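You operate a simulated robot arm through the tools that you are given. There is no shell and no other tool. Be economical: measure what you need, move in short steps, check, and stop when the job is done.

You are at the controls of a simulated robot arm. One attempt, no reset.

TASK
Take the orange probe and put it on top of the welded block on the low round table.

It is judged by the outcome, as a careful person would: the job done as asked, and still so three seconds after it is handed in. It fails if anything else is knocked over, pushed out of place, dropped, spilled or broken.

THE ROBOT
A 6-joint arm with a two-finger parallel gripper, fixed in place. Base frame: the origin is at the foot of the arm, x ahead of it, y to its left, z up; the work surface is at about z = 0. Units: cm, degrees, N and s.
With the tool pointing down near the work surface it reaches from about 14 to 58 cm from the base axis. Its first joint turns from -66.0 to 66.0 degrees. Payload 2.1 kg.
The TCP is the grasp point between the finger pads, 3 cm short of the fingertips. In the tool frame z runs along the fingers and y along their closing line. The gripper opens to 9.4 cm. The fingers are 2.8 cm wide and 1 cm thick; the gripper's body (5 by 9.6 cm) begins 5.5 cm behind the TCP.
Orientation is told as [roll, pitch, yaw] about the base's x, y, z axes, in that order, counted from this pose: with the fingers straight down and closing along the base's y, the tool's x points along the base's -x, its y along +y and its z along -z.

THE INTERFACE
- The arm moves only by the tool servo_tool. Its argument "series" is a list of rows, each an object of numbers (a shift or turn left out is 0, a gripper value left out holds the last): "dx", "dy", "dz": the shift along the tool's x, y, z in cm; "wx", "wy", "wz": the turn, a rotation vector about the tool's x, y, z in degrees; "jaw": the finger opening in cm, from 0 to 9.4. In form: [{"dx": .., "dy": .., "dz": .., "wx": .., "wy": .., "wz": .., "jaw": ..}, ...]. A call has 1 to 20 rows; each row is the pose to reach, as a shift and turn from the pose commanded when the call began, along the tool's axes at that moment. Rows are played at 5 a second. More than 5 cm and 8.6 degrees between two rows, or a gripper value outside its range, and nothing of the call is played. Where a pose cannot be reached the arm comes as near as it can. A force on the tool above 40 N (or 10 N above the force at the start of the call, whichever is more), or a blocked arm, ends the call early, and 0.2 s more pass. The fingers move at their own pace (about 7.2 cm/s each) and stop on an object; they squeeze with about 29 N. The grip force told is the motor's: it shows also when the fingers shut on nothing. Time passes only in rows, and 0.2 s behind the last, so rows that repeat a pose let the fingers close. The reply holds the time, the measured pose of the TCP, the force on the tool along the base axes, the opening and the grip force, in the units named above and with some noise, and new pictures: "views" is both (left out), scene, wrist or none.
- Cameras (640 x 400 px; columns grow to the right, rows downward): "scene" is fixed at [6.03, -37.53, 48.72]; the picture's right is [0.73, -0.68, 0.00], its down [-0.37, -0.40, -0.84] and it looks along [0.57, 0.61, -0.55] (base axes); focal length 317 px, centre (320, 200). "wrist" rides on the gripper at [-3.7, 0, -5.8] in the tool frame; the picture's right is [0.00, -1.00, 0.00], its down [0.97, 0.00, -0.24] and it looks along [0.24, 0.00, 0.97] (tool axes); focal length 218 px, centre (320, 200).
- probe_pixels(camera, pixels): for up to 12 pixels [column, row] of the newest picture of that camera ("zoom" is the newest enlarged one), the place [x, y, z] in the base frame of the surface seen there, good to about 0.3 cm. The clock stands still meanwhile.
- inspect(camera, box): a new picture of the part [left, top, right, bottom] of that camera's present view, enlarged. The clock stands still meanwhile.
- sign_off(): hands the job in; it is judged then, once.

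Work in short steps. Measure before you move; look again where a grasp or a placing could have gone wrong, and mend it. You have 60 turns and 120 pictures in all, those below and enlarged ones among them. Open the gripper and draw the arm clear of the work before you hand the job in, unless the task says otherwise; then end with one line.

The tools are called after "Emit:" by a JSON object that holds its "fn" and its "kwargs". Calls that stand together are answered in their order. servo_tool: Moves the arm, as the interface text tells. Its arguments: {"type":"object","properties":{"series":{"type":"array"},"views":{"type":"string","enum":["both","scene","wrist","none"]}},"required":["series"]} The other tools are called the same way: probe_pixels (camera, pixels) gives the place of the surface under pixels of a picture; inspect (camera, box) takes an enlarged picture of a part of a camera's view; sign_off () hands the job in.

At the start:

```text
time_s: 0.0
tcp_pos: [27.91, 2.33, 27.91]
tool_rot: [0.1, -0.1, 0.1]
force: [0.1, -1.0, -0.4]
width: 9.42
gripper_force: 0.0
```

scene: 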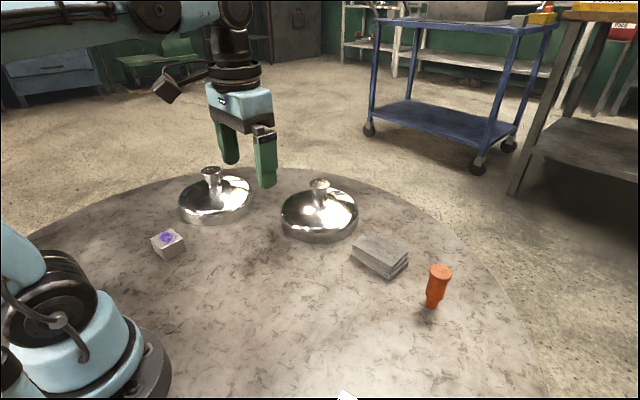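
wrist: 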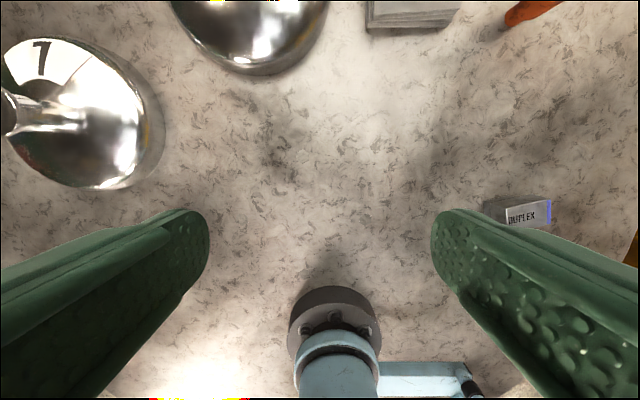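

The orange upright probe is at about scene (437,285). The candidate blocks are the grey stack at (380,255) and the small cube at (168,243), so I'll enlarge both.

Emit:
{"fn": "inspect", "kwargs": {"camera": "scene", "box": [330, 220, 490, 320]}}

Emit:
{"fn": "inspect", "kwargs": {"camera": "scene", "box": [120, 200, 280, 300]}}

Emit:
{"fn": "probe_pixels", "kwargs": {"camera": "scene", "pixels": [[440, 270], [435, 290], [431, 304], [380, 236], [352, 254], [408, 252], [390, 277], [380, 248], [168, 238], [420, 320], [318, 183], [320, 225]]}}

```text
4.00 times, centred on (410, 270) of scene
```

zoom: 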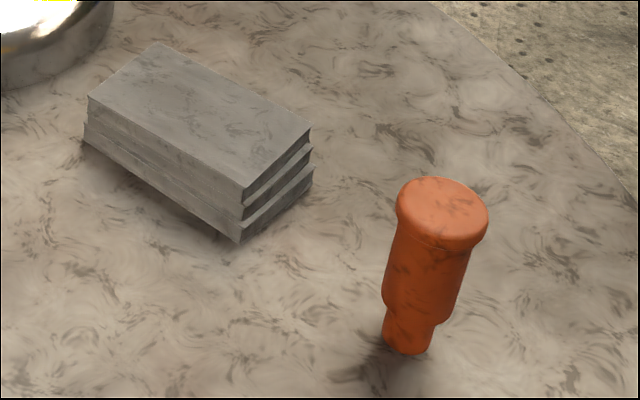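

```text
4.00 times, centred on (200, 250) of scene
```

zoom: 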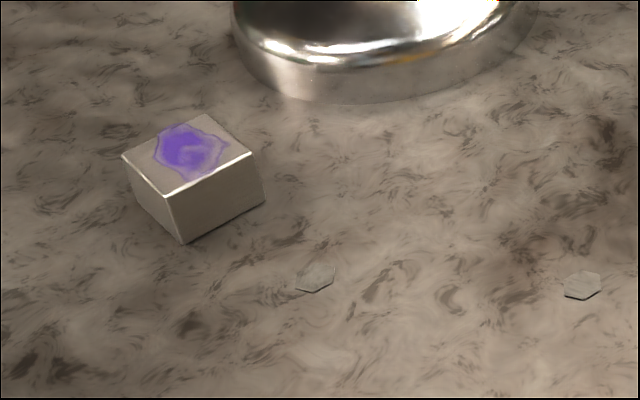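

```text
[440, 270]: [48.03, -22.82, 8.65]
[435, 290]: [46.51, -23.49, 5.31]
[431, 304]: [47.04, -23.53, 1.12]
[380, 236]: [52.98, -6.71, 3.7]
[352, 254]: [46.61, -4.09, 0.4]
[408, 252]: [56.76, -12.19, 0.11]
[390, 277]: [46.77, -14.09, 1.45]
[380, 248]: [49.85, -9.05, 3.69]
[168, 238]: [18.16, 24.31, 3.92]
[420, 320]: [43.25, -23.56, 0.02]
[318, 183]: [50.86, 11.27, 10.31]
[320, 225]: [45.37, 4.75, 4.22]
```

The grey stack could be plates welded together, but the small cube carries lettering and a stain. I'll look closer at both before choosing.

Emit:
{"fn": "inspect", "kwargs": {"camera": "wrist", "box": [470, 180, 590, 255]}}

Emit:
{"fn": "inspect", "kwargs": {"camera": "scene", "box": [345, 225, 415, 285]}}

Emit:
{"fn": "inspect", "kwargs": {"camera": "wrist", "box": [350, 0, 590, 150]}}

```text
5.33 times, centred on (530, 218) of wrist
```

zoom: 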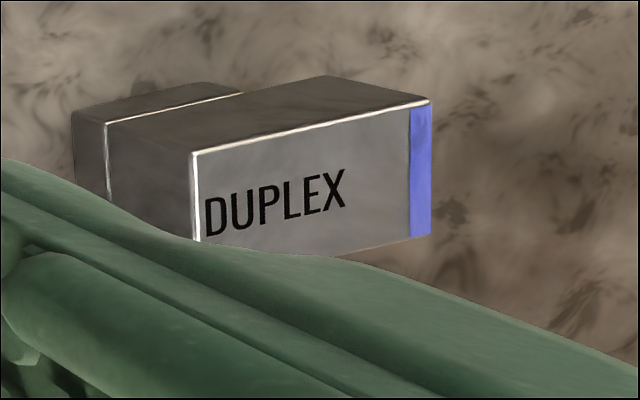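

```text
6.67 times, centred on (380, 255) of scene
```

zoom: 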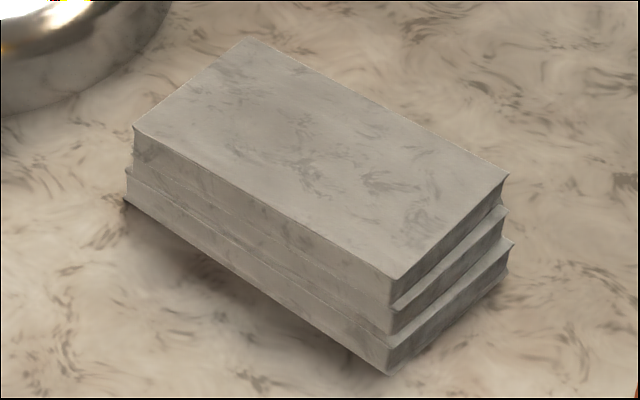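

```text
2.67 times, centred on (470, 75) of wrist
```

zoom: 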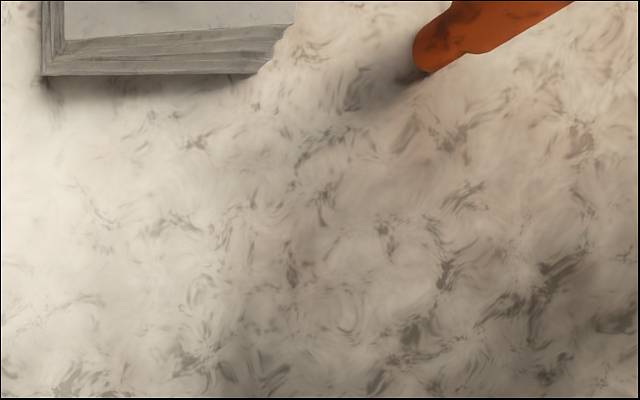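

The wrist view shows a third block, "DUPLEX", at about (530,215), and another orange thing at its right edge (632,240). Both are outside the scene view, so I'll move sideways at this height to see them.

Emit:
{"fn": "servo_tool", "kwargs": {"series": [{"dy": -4}, {"dy": -8}, {"dy": -12}, {"dy": -16}, {"dy": -20}, {"dy": -22}, {"dy": -22}]}}

```text
time_s: 1.6
tcp_pos: [27.61, -19.77, 27.94]
tool_rot: [0.1, -0.1, 0.1]
force: [-0.4, -0.3, 0.1]
width: 9.38
gripper_force: 0.0
```

scene: 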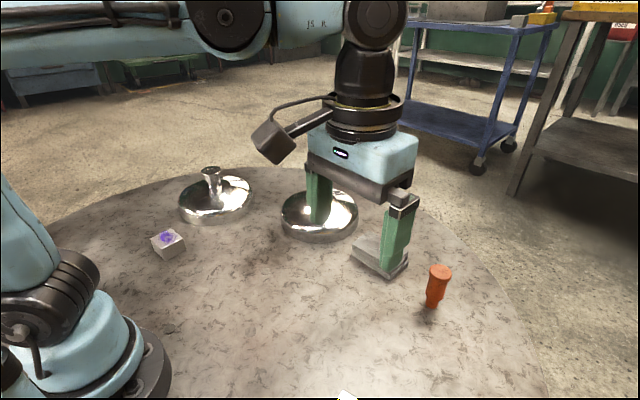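
wrist: 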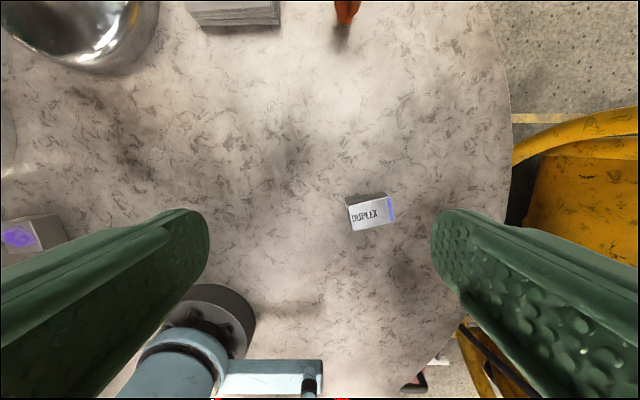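

The orange thing at the edge was a yellow object off the table. I'll enlarge the DUPLEX block at (370,212) and the purple-marked one at (30,235).

Emit:
{"fn": "inspect", "kwargs": {"camera": "wrist", "box": [330, 180, 410, 240]}}

Emit:
{"fn": "inspect", "kwargs": {"camera": "wrist", "box": [0, 205, 80, 265]}}

Emit:
{"fn": "inspect", "kwargs": {"camera": "wrist", "box": [180, 0, 380, 60]}}

Emit:
{"fn": "probe_pixels", "kwargs": {"camera": "wrist", "pixels": [[351, 207], [392, 197], [352, 230], [395, 223], [347, 198], [384, 192], [370, 215], [30, 235], [415, 380]]}}

```text
6.67 times, centred on (370, 210) of wrist
```

zoom: 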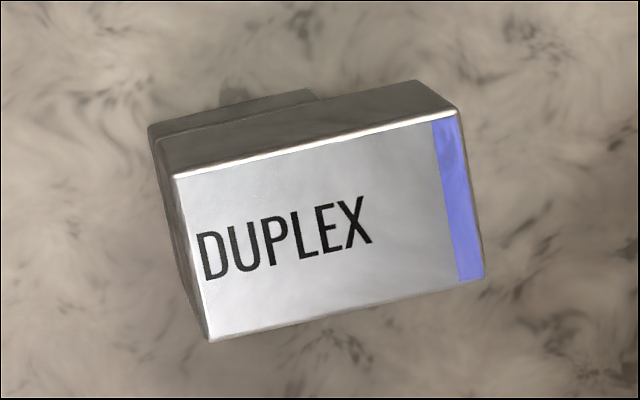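

```text
6.67 times, centred on (40, 235) of wrist
```

zoom: 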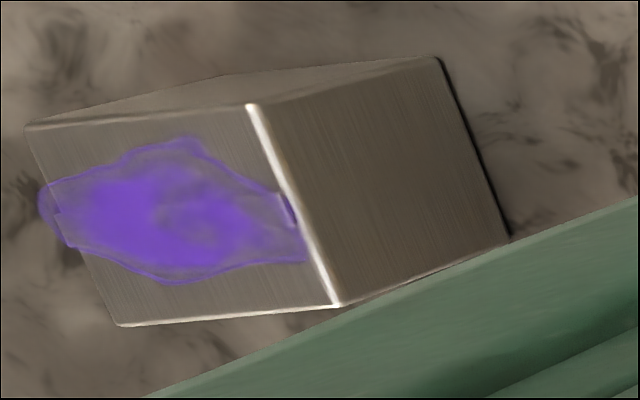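

```text
3.20 times, centred on (280, 30) of wrist
```

zoom: 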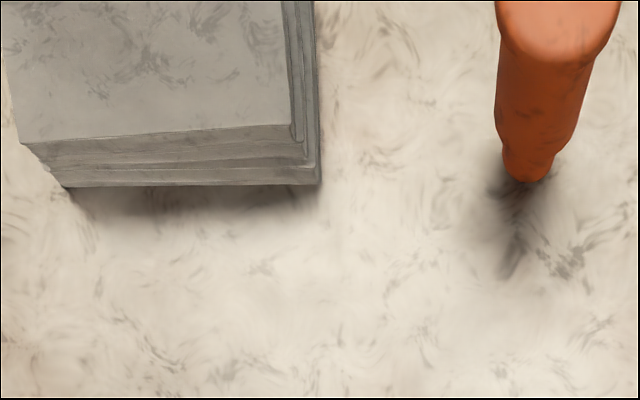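

```text
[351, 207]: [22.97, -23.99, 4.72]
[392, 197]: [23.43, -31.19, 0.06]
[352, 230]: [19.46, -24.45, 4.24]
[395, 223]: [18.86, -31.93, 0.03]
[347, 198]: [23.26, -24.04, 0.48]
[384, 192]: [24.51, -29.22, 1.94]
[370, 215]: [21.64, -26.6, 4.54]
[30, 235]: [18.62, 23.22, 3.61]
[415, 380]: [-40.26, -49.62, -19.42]
```

There are three candidates: the plate stack, the DUPLEX block with a step, and the cube with a purple patch. I'll look at the DUPLEX block from closer, since a weld may show on its sides.

Emit:
{"fn": "servo_tool", "kwargs": {"series": [{"dy": -3, "dz": 3}, {"dy": -6, "dz": 6}, {"dy": -7, "dz": 9}, {"dy": -7, "dz": 12}, {"dy": -7, "dz": 12}], "views": "wrist"}}

```text
time_s: 2.8
tcp_pos: [27.85, -26.9, 15.82]
tool_rot: [0.2, -0.1, 0.1]
force: [0.4, 0.3, 0.0]
width: 9.42
gripper_force: 0.0
```

wrist: 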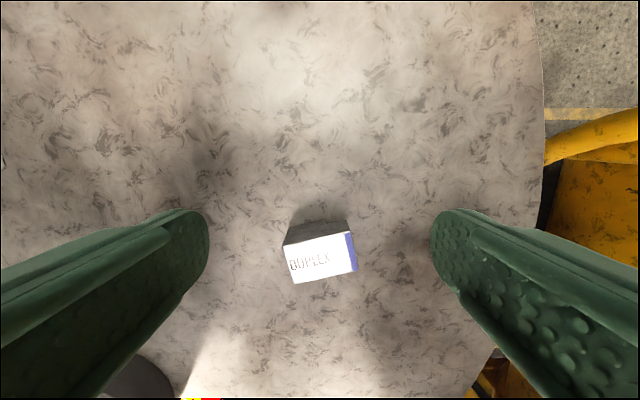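

The DUPLEX block now sits at about (320,250), so I'll enlarge it.

Emit:
{"fn": "inspect", "kwargs": {"camera": "wrist", "box": [265, 195, 375, 295]}}

Emit:
{"fn": "probe_pixels", "kwargs": {"camera": "wrist", "pixels": [[320, 260], [320, 230], [300, 224], [340, 240], [320, 212]]}}

```text
4.00 times, centred on (320, 245) of wrist
```

zoom: 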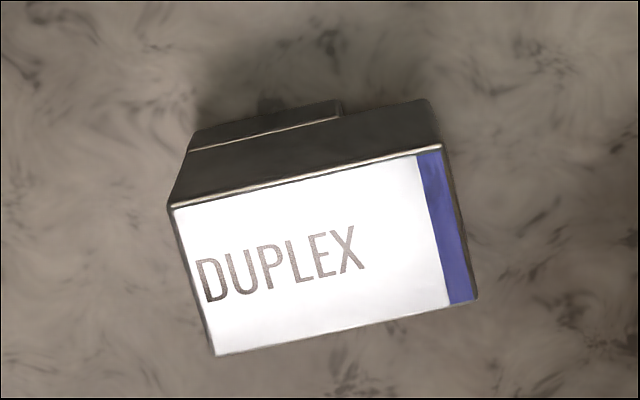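

```text
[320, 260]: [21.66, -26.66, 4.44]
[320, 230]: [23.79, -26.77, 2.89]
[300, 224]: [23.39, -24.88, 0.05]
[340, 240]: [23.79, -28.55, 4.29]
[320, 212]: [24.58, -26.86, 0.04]
```

Its sides are still hidden. I'll tilt the wrist and shift to see the +y side.

Emit:
{"fn": "servo_tool", "kwargs": {"series": [{"dy": 3, "wx": 8}, {"dy": 6, "wx": 16}, {"dy": 9, "wx": 24}, {"dy": 12, "wx": 32}, {"dy": 14, "wx": 40}, {"dy": 16, "wx": 48}, {"dy": 16, "wx": 48}], "views": "both"}}

```text
time_s: 4.4
tcp_pos: [27.92, -10.63, 15.84]
tool_rot: [-48.1, -0.2, 0.0]
force: [-0.1, 0.5, 0.6]
width: 9.41
gripper_force: 0.1
```

scene: 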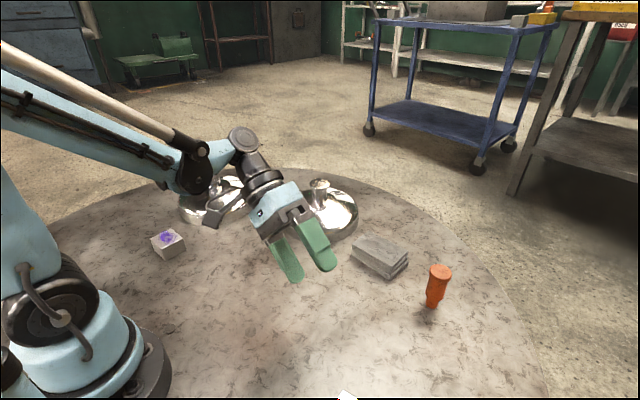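
wrist: 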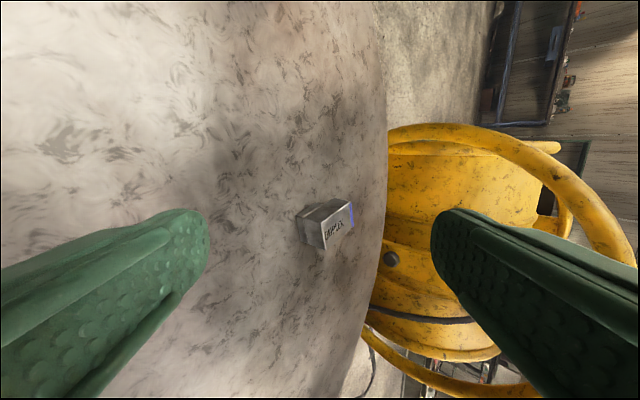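

I'll enlarge the block at (325,222).

Emit:
{"fn": "inspect", "kwargs": {"camera": "wrist", "box": [285, 185, 365, 260]}}

```text
5.33 times, centred on (325, 222) of wrist
```

zoom: 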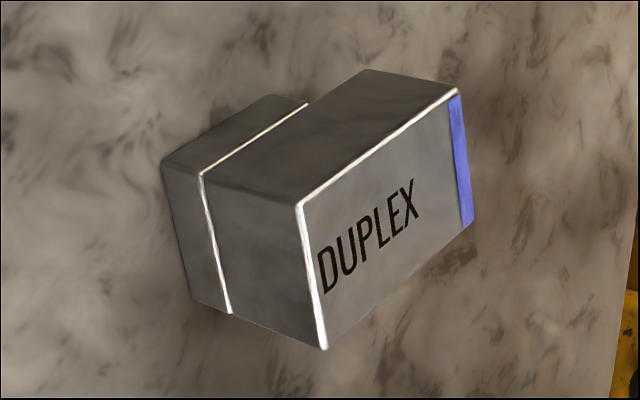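

The DUPLEX block has a lower and an upper piece with a plain seam. Next I'll straighten up and tilt forward to see the near side of the plate stack at (50,-9).

Emit:
{"fn": "servo_tool", "kwargs": {"series": [{"wx": -8}, {"wx": -16}, {"wx": -24}, {"wx": -32}, {"wx": -40}, {"wx": -48}], "views": "none"}}

Emit:
{"fn": "servo_tool", "kwargs": {"series": [{"wy": -8}, {"wy": -16}, {"wy": -24}, {"wy": -32}, {"wy": -40, "dx": -2}, {"wy": -48, "dx": -4}, {"wy": -48, "dx": -4}], "views": "wrist"}}

```text
time_s: 5.8
tcp_pos: [27.9, -10.62, 15.77]
tool_rot: [0.2, -0.2, 0.1]
force: [-0.4, -1.0, -0.7]
width: 9.39
gripper_force: 0.0
```

```text
time_s: 7.4
tcp_pos: [31.96, -10.56, 16.04]
tool_rot: [0.2, -48.1, 0.0]
force: [-0.2, -0.1, -0.7]
width: 9.37
gripper_force: 0.0
```

wrist: 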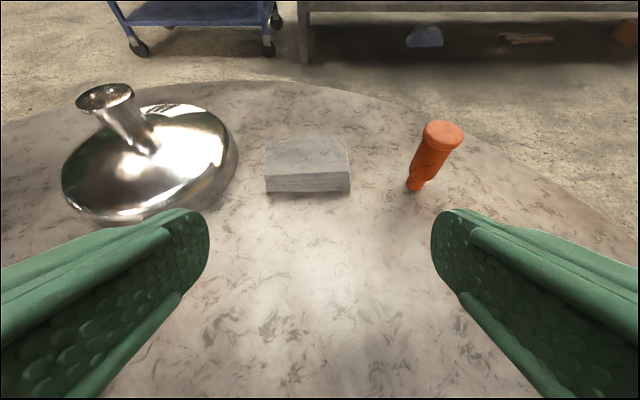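

The stack is at (307,165), with the probe at (435,155). I'll enlarge both.

Emit:
{"fn": "inspect", "kwargs": {"camera": "wrist", "box": [250, 120, 370, 205]}}

Emit:
{"fn": "inspect", "kwargs": {"camera": "wrist", "box": [385, 110, 485, 205]}}

Emit:
{"fn": "probe_pixels", "kwargs": {"camera": "wrist", "pixels": [[268, 172], [347, 170], [265, 190], [350, 190], [272, 140], [345, 140], [307, 155], [442, 133], [430, 132], [453, 132], [432, 160], [413, 186]]}}

```text
4.71 times, centred on (310, 162) of wrist
```

zoom: 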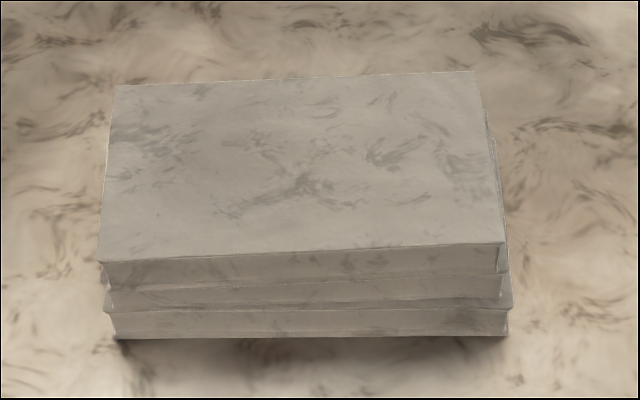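

```text
4.21 times, centred on (435, 158) of wrist
```

zoom: 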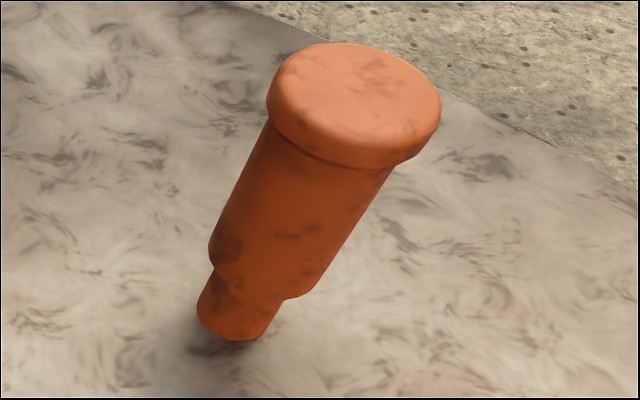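

```text
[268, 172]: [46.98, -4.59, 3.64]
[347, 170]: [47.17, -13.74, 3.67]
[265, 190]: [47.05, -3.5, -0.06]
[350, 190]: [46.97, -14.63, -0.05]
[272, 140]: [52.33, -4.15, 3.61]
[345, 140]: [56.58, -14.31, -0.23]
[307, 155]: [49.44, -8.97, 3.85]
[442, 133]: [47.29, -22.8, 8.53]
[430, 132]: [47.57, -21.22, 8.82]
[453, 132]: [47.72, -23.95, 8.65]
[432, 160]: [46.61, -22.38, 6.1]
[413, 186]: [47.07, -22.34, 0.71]
```

The plate stack looks like folded cloth or loose sheets, with no weld visible. I'll go back upright and look closely at the purple-marked cube at (18,24).

Emit:
{"fn": "servo_tool", "kwargs": {"series": [{"wy": 8}, {"wy": 16}, {"wy": 24}, {"wy": 32}, {"wy": 40}, {"wy": 48}], "views": "none"}}

Emit:
{"fn": "servo_tool", "kwargs": {"series": [{"dz": -4}, {"dz": -4, "dx": 3, "dy": 4}, {"dz": -4, "dx": 5, "dy": 8}, {"dz": -4, "dx": 7, "dy": 12}, {"dz": -4, "dx": 9, "dy": 16}, {"dz": -4, "dx": 9, "dy": 20}, {"dz": -4, "dx": 9, "dy": 22}, {"dz": -4, "dx": 9, "dy": 22}], "views": "none"}}

Emit:
{"fn": "servo_tool", "kwargs": {"series": [{"wx": -8}, {"wx": -16}, {"wx": -24}, {"wx": -32}, {"wx": -40}, {"wx": -40}], "views": "wrist"}}

```text
time_s: 8.8
tcp_pos: [31.89, -10.59, 15.81]
tool_rot: [0.0, 0.1, 0.0]
force: [0.2, 0.0, -0.5]
width: 9.42
gripper_force: 0.2
```

```text
time_s: 10.6
tcp_pos: [22.99, 11.51, 19.93]
tool_rot: [0.1, -0.2, 0.1]
force: [1.1, -0.6, 0.8]
width: 9.38
gripper_force: 0.0
```

```text
time_s: 12.0
tcp_pos: [22.84, 11.44, 19.69]
tool_rot: [40.2, -0.1, 0.1]
force: [-0.4, 0.2, -0.2]
width: 9.39
gripper_force: 0.1
```

wrist: 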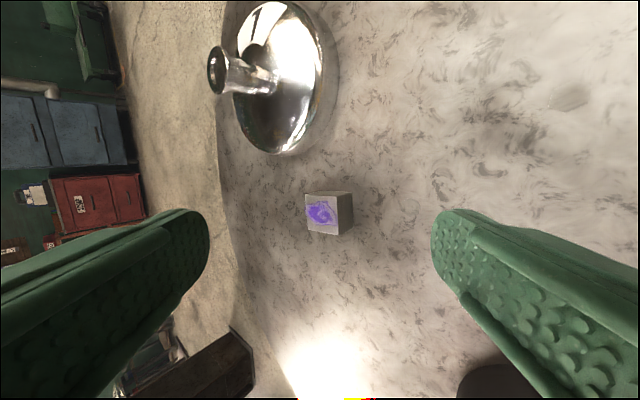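

The cube is at (328,213) in the wrist view, so I'll enlarge it. I'll do the same for the bell-like objects, which have a number on them.

Emit:
{"fn": "inspect", "kwargs": {"camera": "wrist", "box": [295, 180, 365, 245]}}

Emit:
{"fn": "inspect", "kwargs": {"camera": "wrist", "box": [200, 0, 340, 160]}}

Emit:
{"fn": "probe_pixels", "kwargs": {"camera": "wrist", "pixels": [[308, 195], [338, 196], [308, 230], [338, 232], [322, 200], [322, 212], [352, 193], [352, 230], [570, 97]]}}

```text
6.15 times, centred on (330, 212) of wrist
```

zoom: 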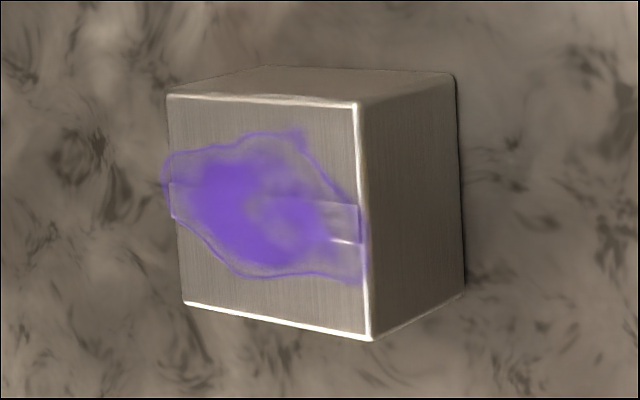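

```text
2.50 times, centred on (270, 80) of wrist
```

zoom: 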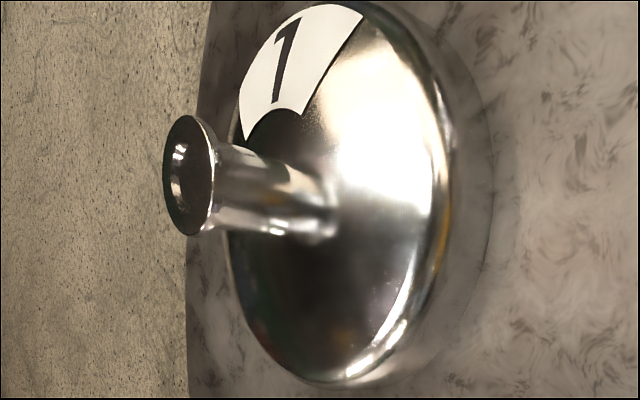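

```text
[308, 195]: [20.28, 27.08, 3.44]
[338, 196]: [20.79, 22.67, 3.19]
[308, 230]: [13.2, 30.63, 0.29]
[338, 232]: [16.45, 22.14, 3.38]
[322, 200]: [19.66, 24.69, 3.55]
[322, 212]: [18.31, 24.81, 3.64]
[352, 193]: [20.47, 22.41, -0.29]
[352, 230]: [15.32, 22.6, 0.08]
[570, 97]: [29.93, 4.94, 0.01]
```

Through the purple tint a raised strip runs across the cube's top, which looks like a weld bead with heat tint around it. I'll move closer to confirm it and see its shape.

Emit:
{"fn": "servo_tool", "kwargs": {"series": [{"dz": 3}, {"dz": 6}, {"dz": 8}, {"dz": 8}], "views": "wrist"}}

```text
time_s: 13.0
tcp_pos: [22.7, 16.49, 13.62]
tool_rot: [40.1, 0.1, 0.0]
force: [-0.7, -0.2, 0.1]
width: 9.43
gripper_force: 0.0
```

wrist: 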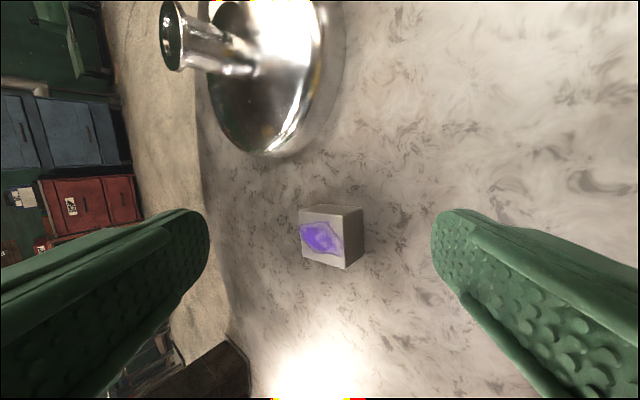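

The cube is now at (325,237). I'll enlarge it again and measure its top.

Emit:
{"fn": "inspect", "kwargs": {"camera": "wrist", "box": [292, 198, 368, 274]}}

Emit:
{"fn": "inspect", "kwargs": {"camera": "scene", "box": [145, 222, 193, 264]}}

Emit:
{"fn": "probe_pixels", "kwargs": {"camera": "wrist", "pixels": [[302, 210], [342, 215], [304, 256], [345, 267], [322, 236], [310, 236], [335, 240], [341, 240], [325, 218], [325, 258], [302, 235]]}}

```text
5.26 times, centred on (330, 236) of wrist
```

zoom: 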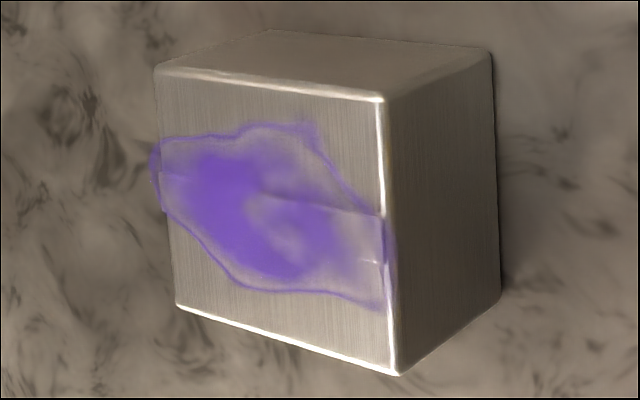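

```text
9.52 times, centred on (169, 243) of scene
```

zoom: 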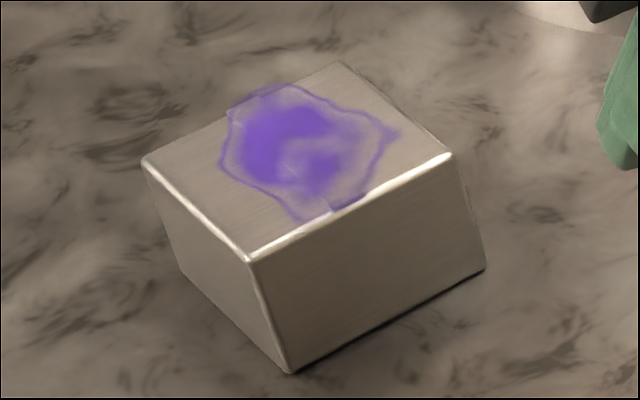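

```text
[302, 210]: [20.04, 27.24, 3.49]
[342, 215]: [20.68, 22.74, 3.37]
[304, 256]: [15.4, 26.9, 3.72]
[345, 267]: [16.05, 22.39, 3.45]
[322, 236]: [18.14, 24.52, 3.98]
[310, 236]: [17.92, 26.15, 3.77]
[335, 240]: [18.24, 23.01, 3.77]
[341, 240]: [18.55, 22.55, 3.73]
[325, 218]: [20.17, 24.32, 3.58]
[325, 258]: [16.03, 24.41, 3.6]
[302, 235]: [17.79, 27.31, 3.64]
```

This confirms it: a low bead about 0.85 cm wide runs across the middle of the top, with heat tint around it, so this is the welded block. Its centre is about (18.05, 24.8), top at z≈3.7. I'll straighten up and go over the probe at about (48,-23).

Emit:
{"fn": "servo_tool", "kwargs": {"series": [{"dz": -4}, {"dz": -8}, {"dz": -8, "wx": 8}, {"dz": -8, "wx": 16}, {"dz": -8, "wx": 24}, {"dz": -8, "wx": 32}, {"dz": -8, "wx": 40}, {"dz": -8, "wx": 40}], "views": "none"}}

Emit:
{"fn": "servo_tool", "kwargs": {"series": [{"dx": -2, "dy": -4}, {"dx": -4, "dy": -8}, {"dx": -6, "dy": -12}, {"dx": -8, "dy": -16}, {"dx": -10, "dy": -20}, {"dx": -12, "dy": -24}, {"dx": -14, "dy": -28}, {"dx": -16, "dy": -32}, {"dx": -19, "dy": -34.5}, {"dx": -21, "dy": -34.5}, {"dx": -21, "dy": -34.5}], "views": "both"}}

```text
time_s: 14.8
tcp_pos: [22.8, 11.31, 19.93]
tool_rot: [-0.1, -0.1, 0.0]
force: [0.3, 0.2, -0.2]
width: 9.39
gripper_force: 0.1
```

```text
time_s: 17.2
tcp_pos: [43.69, -23.06, 19.67]
tool_rot: [0.1, -0.1, 0.0]
force: [0.3, -0.3, 0.7]
width: 9.39
gripper_force: 0.2
```

scene: 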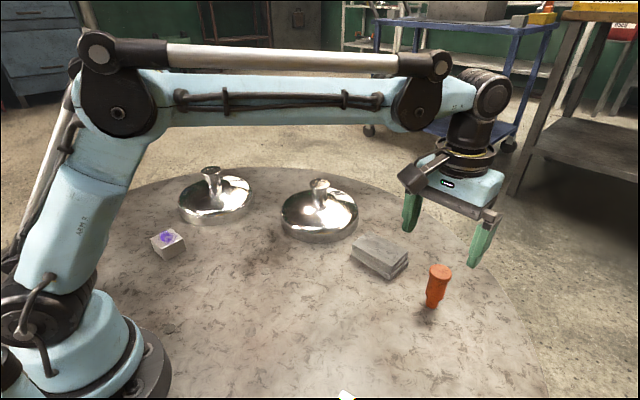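
wrist: 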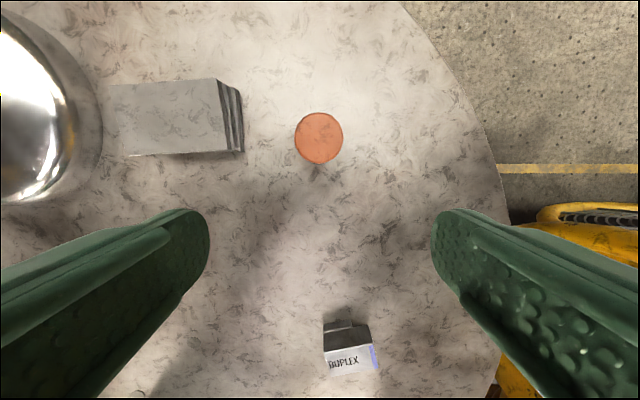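

The flange shows as a disc at (319,138). I'll measure its centre and edges.

Emit:
{"fn": "probe_pixels", "kwargs": {"camera": "wrist", "pixels": [[319, 137], [297, 137], [340, 137], [319, 116], [319, 157], [304, 123], [334, 152]]}}

```text
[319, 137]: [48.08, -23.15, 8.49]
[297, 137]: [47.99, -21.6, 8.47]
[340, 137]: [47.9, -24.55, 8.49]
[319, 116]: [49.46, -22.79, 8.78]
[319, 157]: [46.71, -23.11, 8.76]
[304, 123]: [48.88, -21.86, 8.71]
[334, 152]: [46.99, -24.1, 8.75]
```

The flange centre is at (48.0,-23.05), top at z≈8.6. I'll move over it and descend to TCP z≈7.

Emit:
{"fn": "servo_tool", "kwargs": {"series": [{"dx": -4.3}, {"dx": -4.3}, {"dx": -4.3, "dz": 4}, {"dx": -4.3, "dz": 7}, {"dx": -4.3, "dz": 10}, {"dx": -4.3, "dz": 12.7}, {"dx": -4.3, "dz": 12.7}], "views": "both"}}

```text
time_s: 18.8
tcp_pos: [48.08, -23.15, 7.38]
tool_rot: [0.2, 0.0, 0.1]
force: [0.3, 0.3, -0.5]
width: 9.39
gripper_force: 0.1
```

scene: 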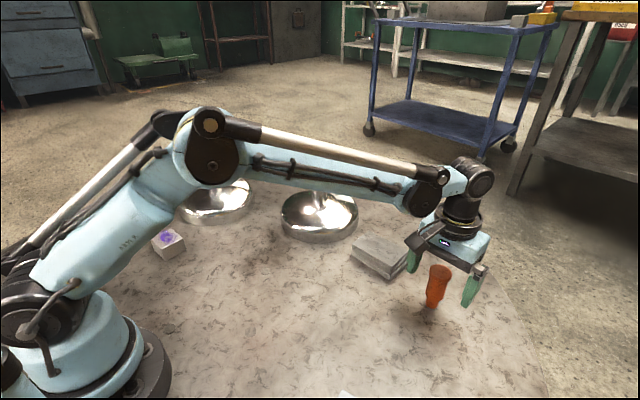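
wrist: 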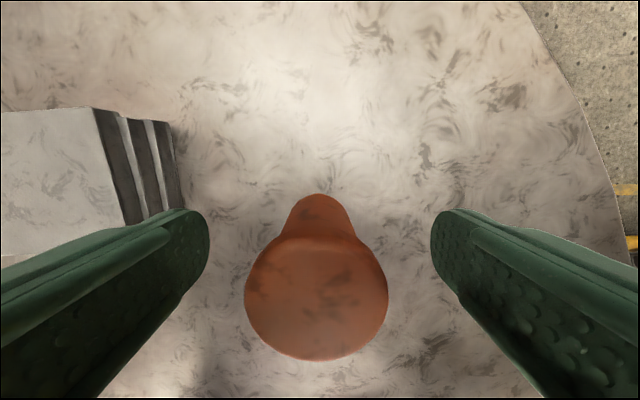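

The probe is centred between the fingers at column ~317, so I'll close in stages.

Emit:
{"fn": "servo_tool", "kwargs": {"series": [{"jaw": 6}, {"jaw": 4.4}, {"jaw": 3.8}, {"jaw": 3.2}, {"jaw": 2.6}, {"jaw": 2}, {"jaw": 2}, {"jaw": 2}], "views": "both"}}

```text
time_s: 20.6
tcp_pos: [48.36, -23.07, 7.55]
tool_rot: [0.1, 0.0, 0.1]
force: [-1.0, -0.7, 1.0]
width: 3.68
gripper_force: 28.5
```

scene: 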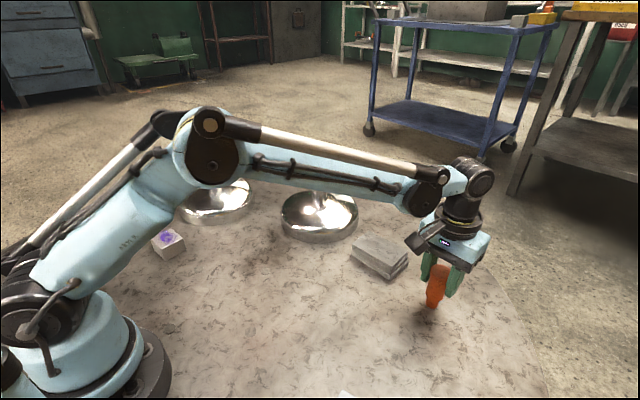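
wrist: 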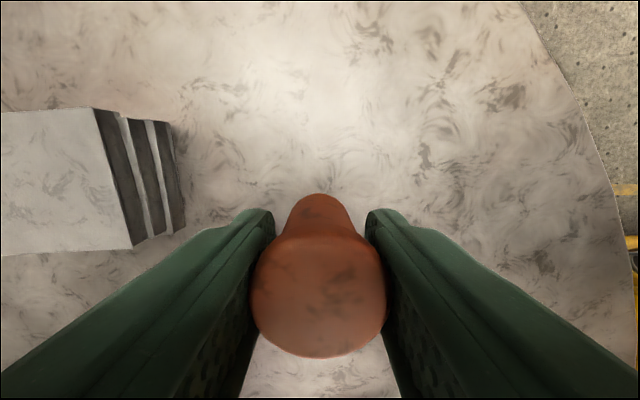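

The probe is gripped at width 3.68 by its flange, with TCP z≈7.5 while it stands on the table. I'll lift a little, then fully.

Emit:
{"fn": "servo_tool", "kwargs": {"series": [{"dz": -1}, {"dz": -2}, {"dz": -5}, {"dz": -9}, {"dz": -13}, {"dz": -13}], "views": "both"}}

```text
time_s: 22.0
tcp_pos: [48.3, -23.29, 20.23]
tool_rot: [0.1, -0.1, 0.1]
force: [-0.6, -0.2, -0.8]
width: 3.66
gripper_force: 28.7
```

scene: 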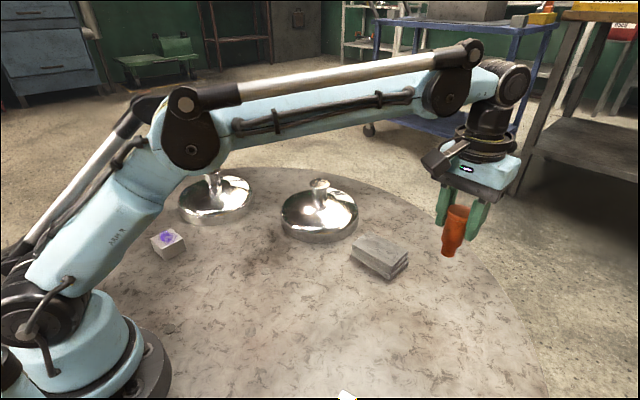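
wrist: 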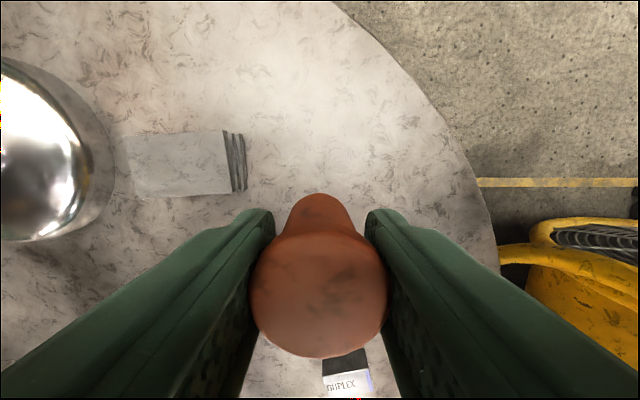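

The probe is held steadily and hasn't shifted in the wrist view. I'll carry it at this height over to the welded block.

Emit:
{"fn": "servo_tool", "kwargs": {"series": [{"dx": 1, "dy": 1.6}, {"dx": 3, "dy": 4.8}, {"dx": 5, "dy": 8}, {"dx": 7, "dy": 11.2}, {"dx": 9, "dy": 14.4}, {"dx": 11, "dy": 17.6}, {"dx": 13, "dy": 20.8}, {"dx": 15, "dy": 24}, {"dx": 17, "dy": 27.2}, {"dx": 19, "dy": 30.4}, {"dx": 21, "dy": 33.6}, {"dx": 23, "dy": 36.8}, {"dx": 25, "dy": 40}, {"dx": 27, "dy": 43.2}, {"dx": 29, "dy": 46.4}, {"dx": 30.1, "dy": 48}, {"dx": 30.1, "dy": 48}, {"dx": 30.1, "dy": 48}], "views": "both"}}

```text
time_s: 25.8
tcp_pos: [18.05, 24.9, 20.27]
tool_rot: [0.1, -0.1, 0.0]
force: [-0.7, 0.5, -0.8]
width: 3.67
gripper_force: 28.9
```

scene: 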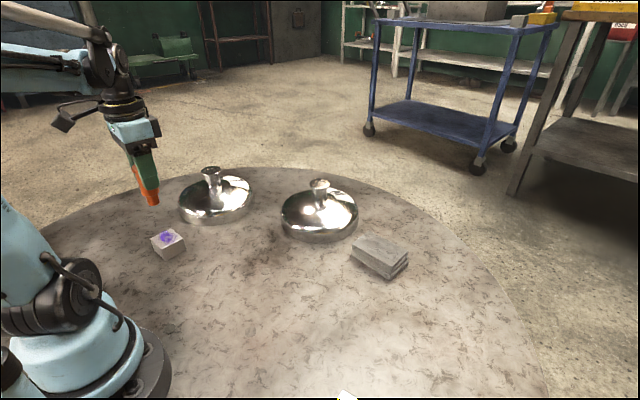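
wrist: 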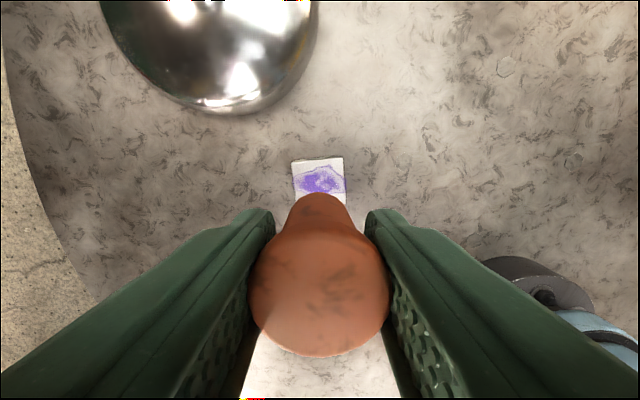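

The block is at (318,180) in the wrist view, just ahead of the probe tip. I'll enlarge that to check alignment before descending.

Emit:
{"fn": "inspect", "kwargs": {"camera": "wrist", "box": [270, 140, 370, 215]}}

Emit:
{"fn": "probe_pixels", "kwargs": {"camera": "wrist", "pixels": [[294, 163], [341, 161], [295, 180], [343, 180], [318, 163], [318, 182], [300, 188], [338, 190], [320, 205]]}}

Emit:
{"fn": "inspect", "kwargs": {"camera": "scene", "box": [110, 130, 200, 270]}}

```text
5.33 times, centred on (320, 178) of wrist
```

zoom: 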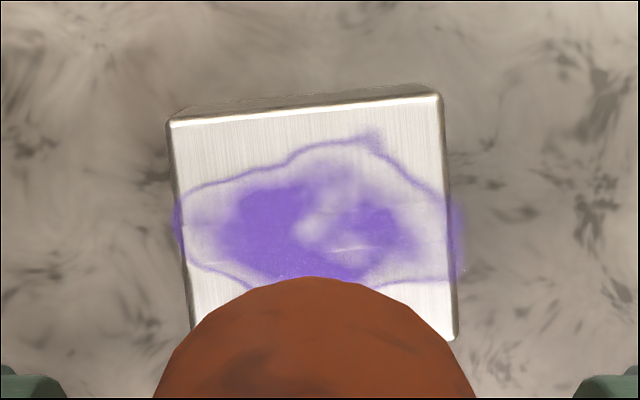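

```text
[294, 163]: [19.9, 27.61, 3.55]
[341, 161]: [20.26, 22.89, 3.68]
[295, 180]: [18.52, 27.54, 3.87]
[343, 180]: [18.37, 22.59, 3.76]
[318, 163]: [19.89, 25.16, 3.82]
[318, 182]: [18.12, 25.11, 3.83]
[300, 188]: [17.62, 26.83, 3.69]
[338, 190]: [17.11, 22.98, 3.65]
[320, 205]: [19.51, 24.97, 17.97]
```

```text
2.86 times, centred on (155, 200) of scene
```

zoom: 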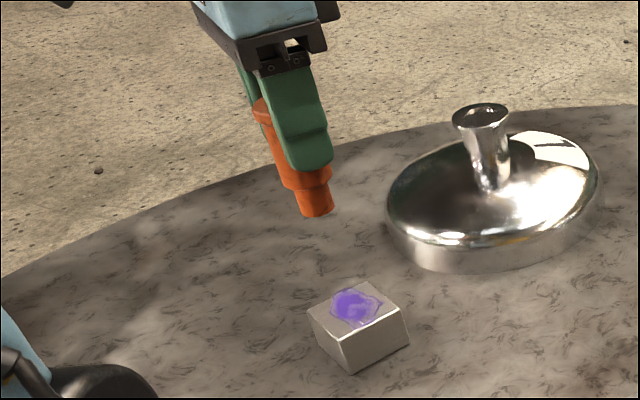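

Block centre works out at about (18.0, 25.0), close to the TCP at (18.05, 24.9). I'll descend to about 1 cm above the block and check the tip's alignment.

Emit:
{"fn": "servo_tool", "kwargs": {"series": [{"dz": 3}, {"dz": 6}, {"dz": 7.6}, {"dz": 7.6}, {"dz": 7.6}], "views": "both"}}

Emit:
{"fn": "inspect", "kwargs": {"camera": "scene", "box": [130, 190, 210, 265]}}

Emit:
{"fn": "inspect", "kwargs": {"camera": "wrist", "box": [260, 150, 380, 240]}}

```text
time_s: 27.0
tcp_pos: [17.97, 24.82, 12.64]
tool_rot: [0.1, -0.1, 0.2]
force: [0.6, 0.1, -0.5]
width: 3.66
gripper_force: 28.9
```

scene: 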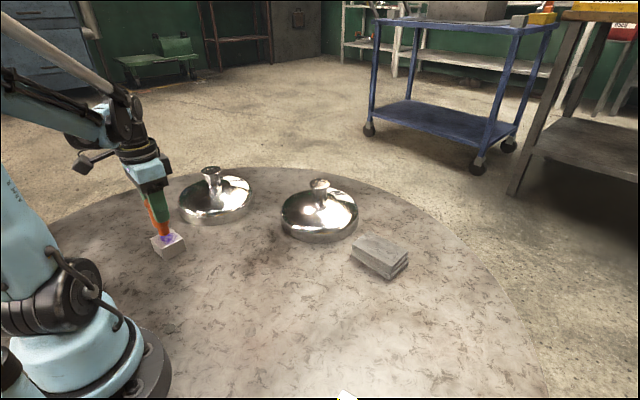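
wrist: 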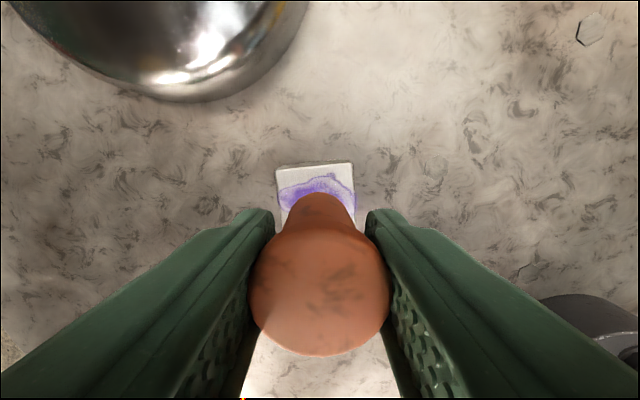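

```text
5.33 times, centred on (170, 228) of scene
```

zoom: 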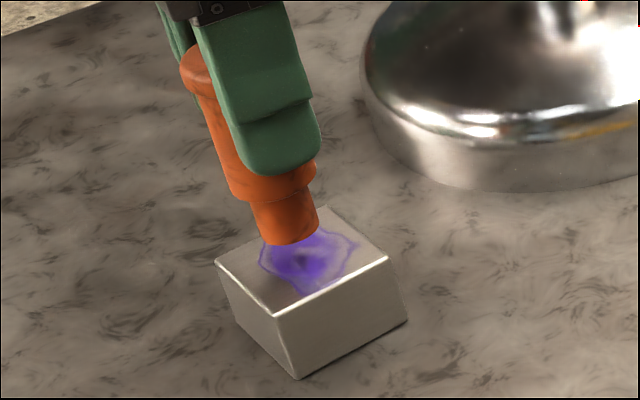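

```text
4.44 times, centred on (320, 195) of wrist
```

zoom: 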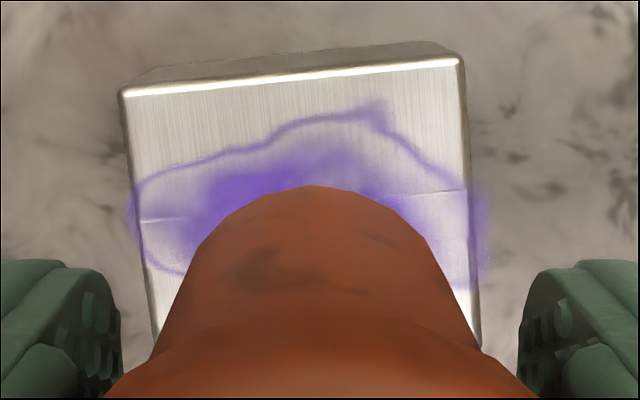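

The tip's projection and contact shadow fall at the centre of the block's top, scene zoom (300,260), with about a 1.3–1.8 cm gap. I'll lower slowly.

Emit:
{"fn": "servo_tool", "kwargs": {"series": [{"dz": 0.4}, {"dz": 0.7}, {"dz": 1.0}, {"dz": 1.0}], "views": "scene"}}

Emit:
{"fn": "inspect", "kwargs": {"camera": "scene", "box": [145, 215, 193, 264]}}

```text
time_s: 28.0
tcp_pos: [18.16, 24.77, 11.57]
tool_rot: [0.1, -0.1, 0.1]
force: [0.0, 0.0, -1.9]
width: 3.65
gripper_force: 29.0
```

scene: 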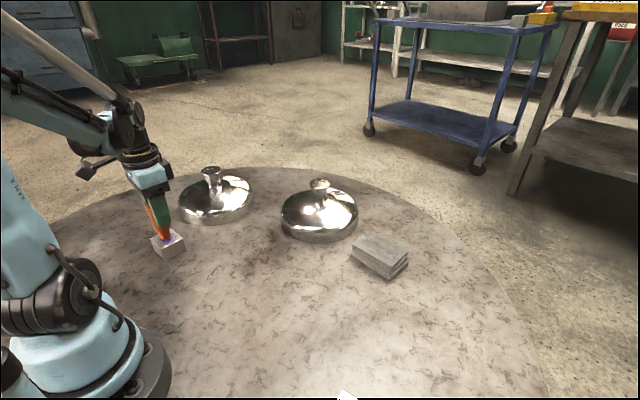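

```text
8.16 times, centred on (169, 240) of scene
```

zoom: 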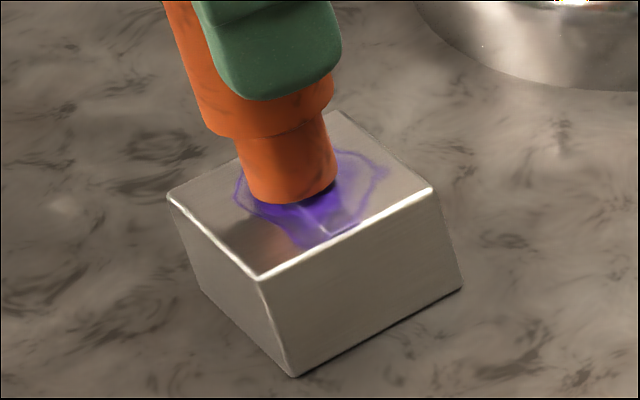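

A small gap remains, and the tip is centred across the bead, perhaps 0.3 cm too far in y. I'll nudge that and lower in fine steps until contact.

Emit:
{"fn": "servo_tool", "kwargs": {"series": [{"dy": -0.3}, {"dy": -0.3, "dz": 0.1}, {"dy": -0.3, "dz": 0.2}, {"dy": -0.3, "dz": 0.2}], "views": "none"}}

Emit:
{"fn": "inspect", "kwargs": {"camera": "scene", "box": [145, 215, 193, 264]}}

```text
time_s: 29.0
tcp_pos: [17.87, 24.58, 11.24]
tool_rot: [0.1, -0.1, 0.1]
force: [0.4, -0.2, -1.8]
width: 3.65
gripper_force: 29.1
```

```text
8.16 times, centred on (169, 240) of scene
```

zoom: 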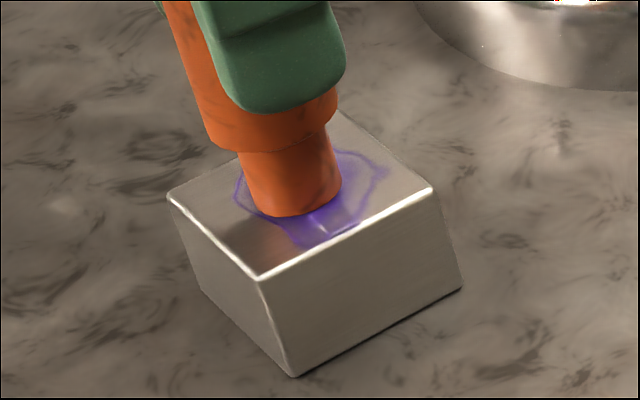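

Nearly touching, and the tip is centred at zoom (293,192) against a block centre of (299,194). I'll continue in 0.1 cm steps, reading the force.

Emit:
{"fn": "servo_tool", "kwargs": {"series": [{"dz": 0.1}, {"dz": 0.1}], "views": "none"}}

Emit:
{"fn": "servo_tool", "kwargs": {"series": [{"dz": 0.1}, {"dz": 0.1}], "views": "none"}}

Emit:
{"fn": "inspect", "kwargs": {"camera": "scene", "box": [145, 215, 193, 264]}}

```text
time_s: 29.6
tcp_pos: [18.03, 24.53, 11.14]
tool_rot: [0.1, -0.1, 0.1]
force: [0.0, 0.1, -2.0]
width: 3.67
gripper_force: 29.2
```

```text
time_s: 30.2
tcp_pos: [18.1, 24.57, 11.07]
tool_rot: [0.1, -0.1, 0.1]
force: [0.0, -0.2, -0.7]
width: 3.66
gripper_force: 28.9
```

```text
8.16 times, centred on (169, 240) of scene
```

zoom: 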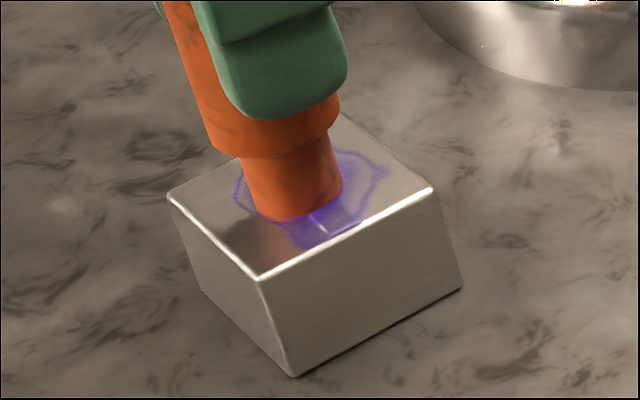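

The force has barely changed, so I'll keep going down in small steps until contact shows.

Emit:
{"fn": "servo_tool", "kwargs": {"series": [{"dz": 0.1}, {"dz": 0.1}], "views": "none"}}

Emit:
{"fn": "servo_tool", "kwargs": {"series": [{"dz": 0.05}, {"dz": 0.05}, {"dz": 0.05}], "views": "none"}}

Emit:
{"fn": "inspect", "kwargs": {"camera": "scene", "box": [145, 215, 193, 264]}}

```text
time_s: 30.8
tcp_pos: [18.15, 24.42, 11.09]
tool_rot: [0.1, -0.2, 0.1]
force: [-0.4, 0.7, 2.0]
width: 3.68
gripper_force: 29.4
```

```text
time_s: 31.6
tcp_pos: [18.06, 24.51, 11.06]
tool_rot: [0.2, -0.1, 0.1]
force: [0.6, 0.4, 17.9]
width: 3.65
gripper_force: 28.7
```

```text
8.16 times, centred on (169, 240) of scene
```

zoom: 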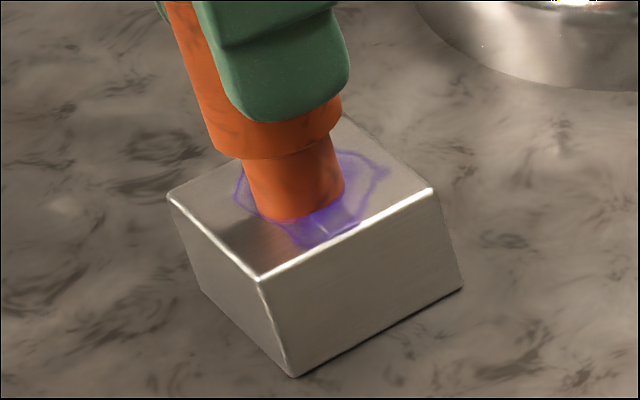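

Contact at 17.9 N. I'll back off to a light touch, then open the jaws slightly and check that the probe stands.

Emit:
{"fn": "servo_tool", "kwargs": {"series": [{"dz": -0.05}, {"dz": -0.05}], "views": "none"}}

Emit:
{"fn": "servo_tool", "kwargs": {"series": [{"jaw": 3.7}, {"jaw": 3.8}, {"jaw": 4.0}, {"jaw": 4.2}, {"jaw": 4.2}, {"jaw": 4.2}], "views": "both"}}

Emit:
{"fn": "inspect", "kwargs": {"camera": "scene", "box": [130, 190, 210, 265]}}

```text
time_s: 32.2
tcp_pos: [18.07, 24.61, 11.04]
tool_rot: [0.1, 0.1, 0.2]
force: [-1.1, 1.0, 24.8]
width: 3.68
gripper_force: 28.7
```

```text
time_s: 33.6
tcp_pos: [18.07, 24.55, 11.01]
tool_rot: [0.1, -0.2, 0.0]
force: [0.2, 0.3, -0.3]
width: 4.2
gripper_force: 0.0
```

scene: 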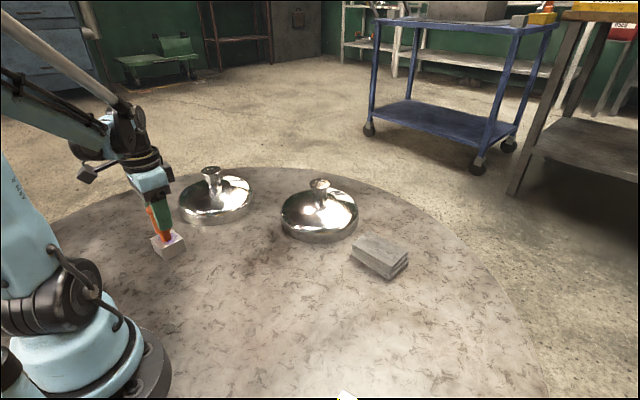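
wrist: 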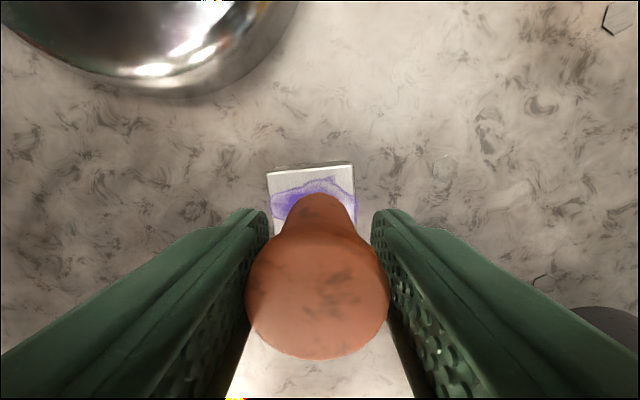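

```text
5.33 times, centred on (170, 228) of scene
```

zoom: 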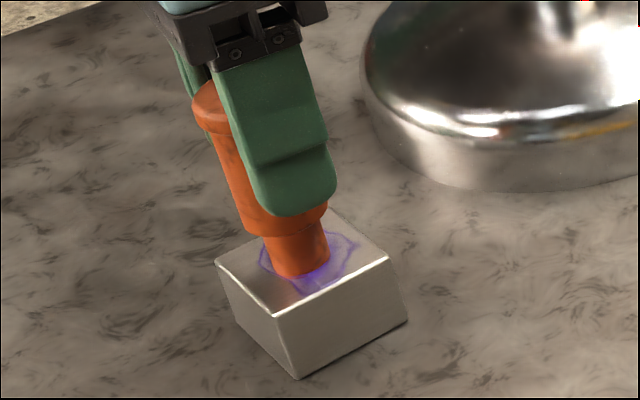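

The probe stands freely between the opened pads with its flange unmoved. I'll open wider and wait to see whether it drifts.

Emit:
{"fn": "servo_tool", "kwargs": {"series": [{"jaw": 5}, {"jaw": 6}, {"jaw": 7}, {"jaw": 8}, {"jaw": 9}, {"jaw": 9}, {"jaw": 9}, {"jaw": 9}], "views": "wrist"}}

```text
time_s: 35.4
tcp_pos: [18.04, 24.58, 11.01]
tool_rot: [0.1, 0.0, 0.1]
force: [0.3, 0.5, 0.6]
width: 8.99
gripper_force: 0.1
```

wrist: 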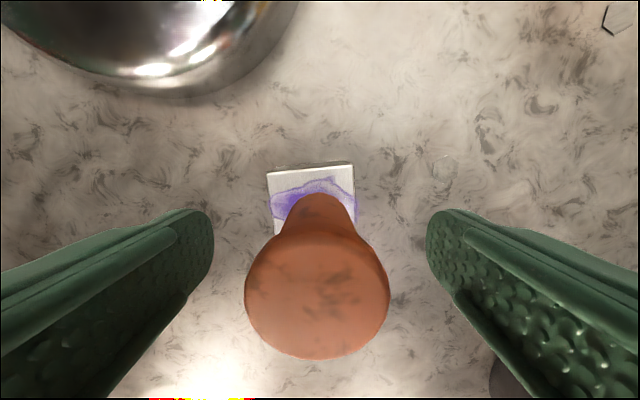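

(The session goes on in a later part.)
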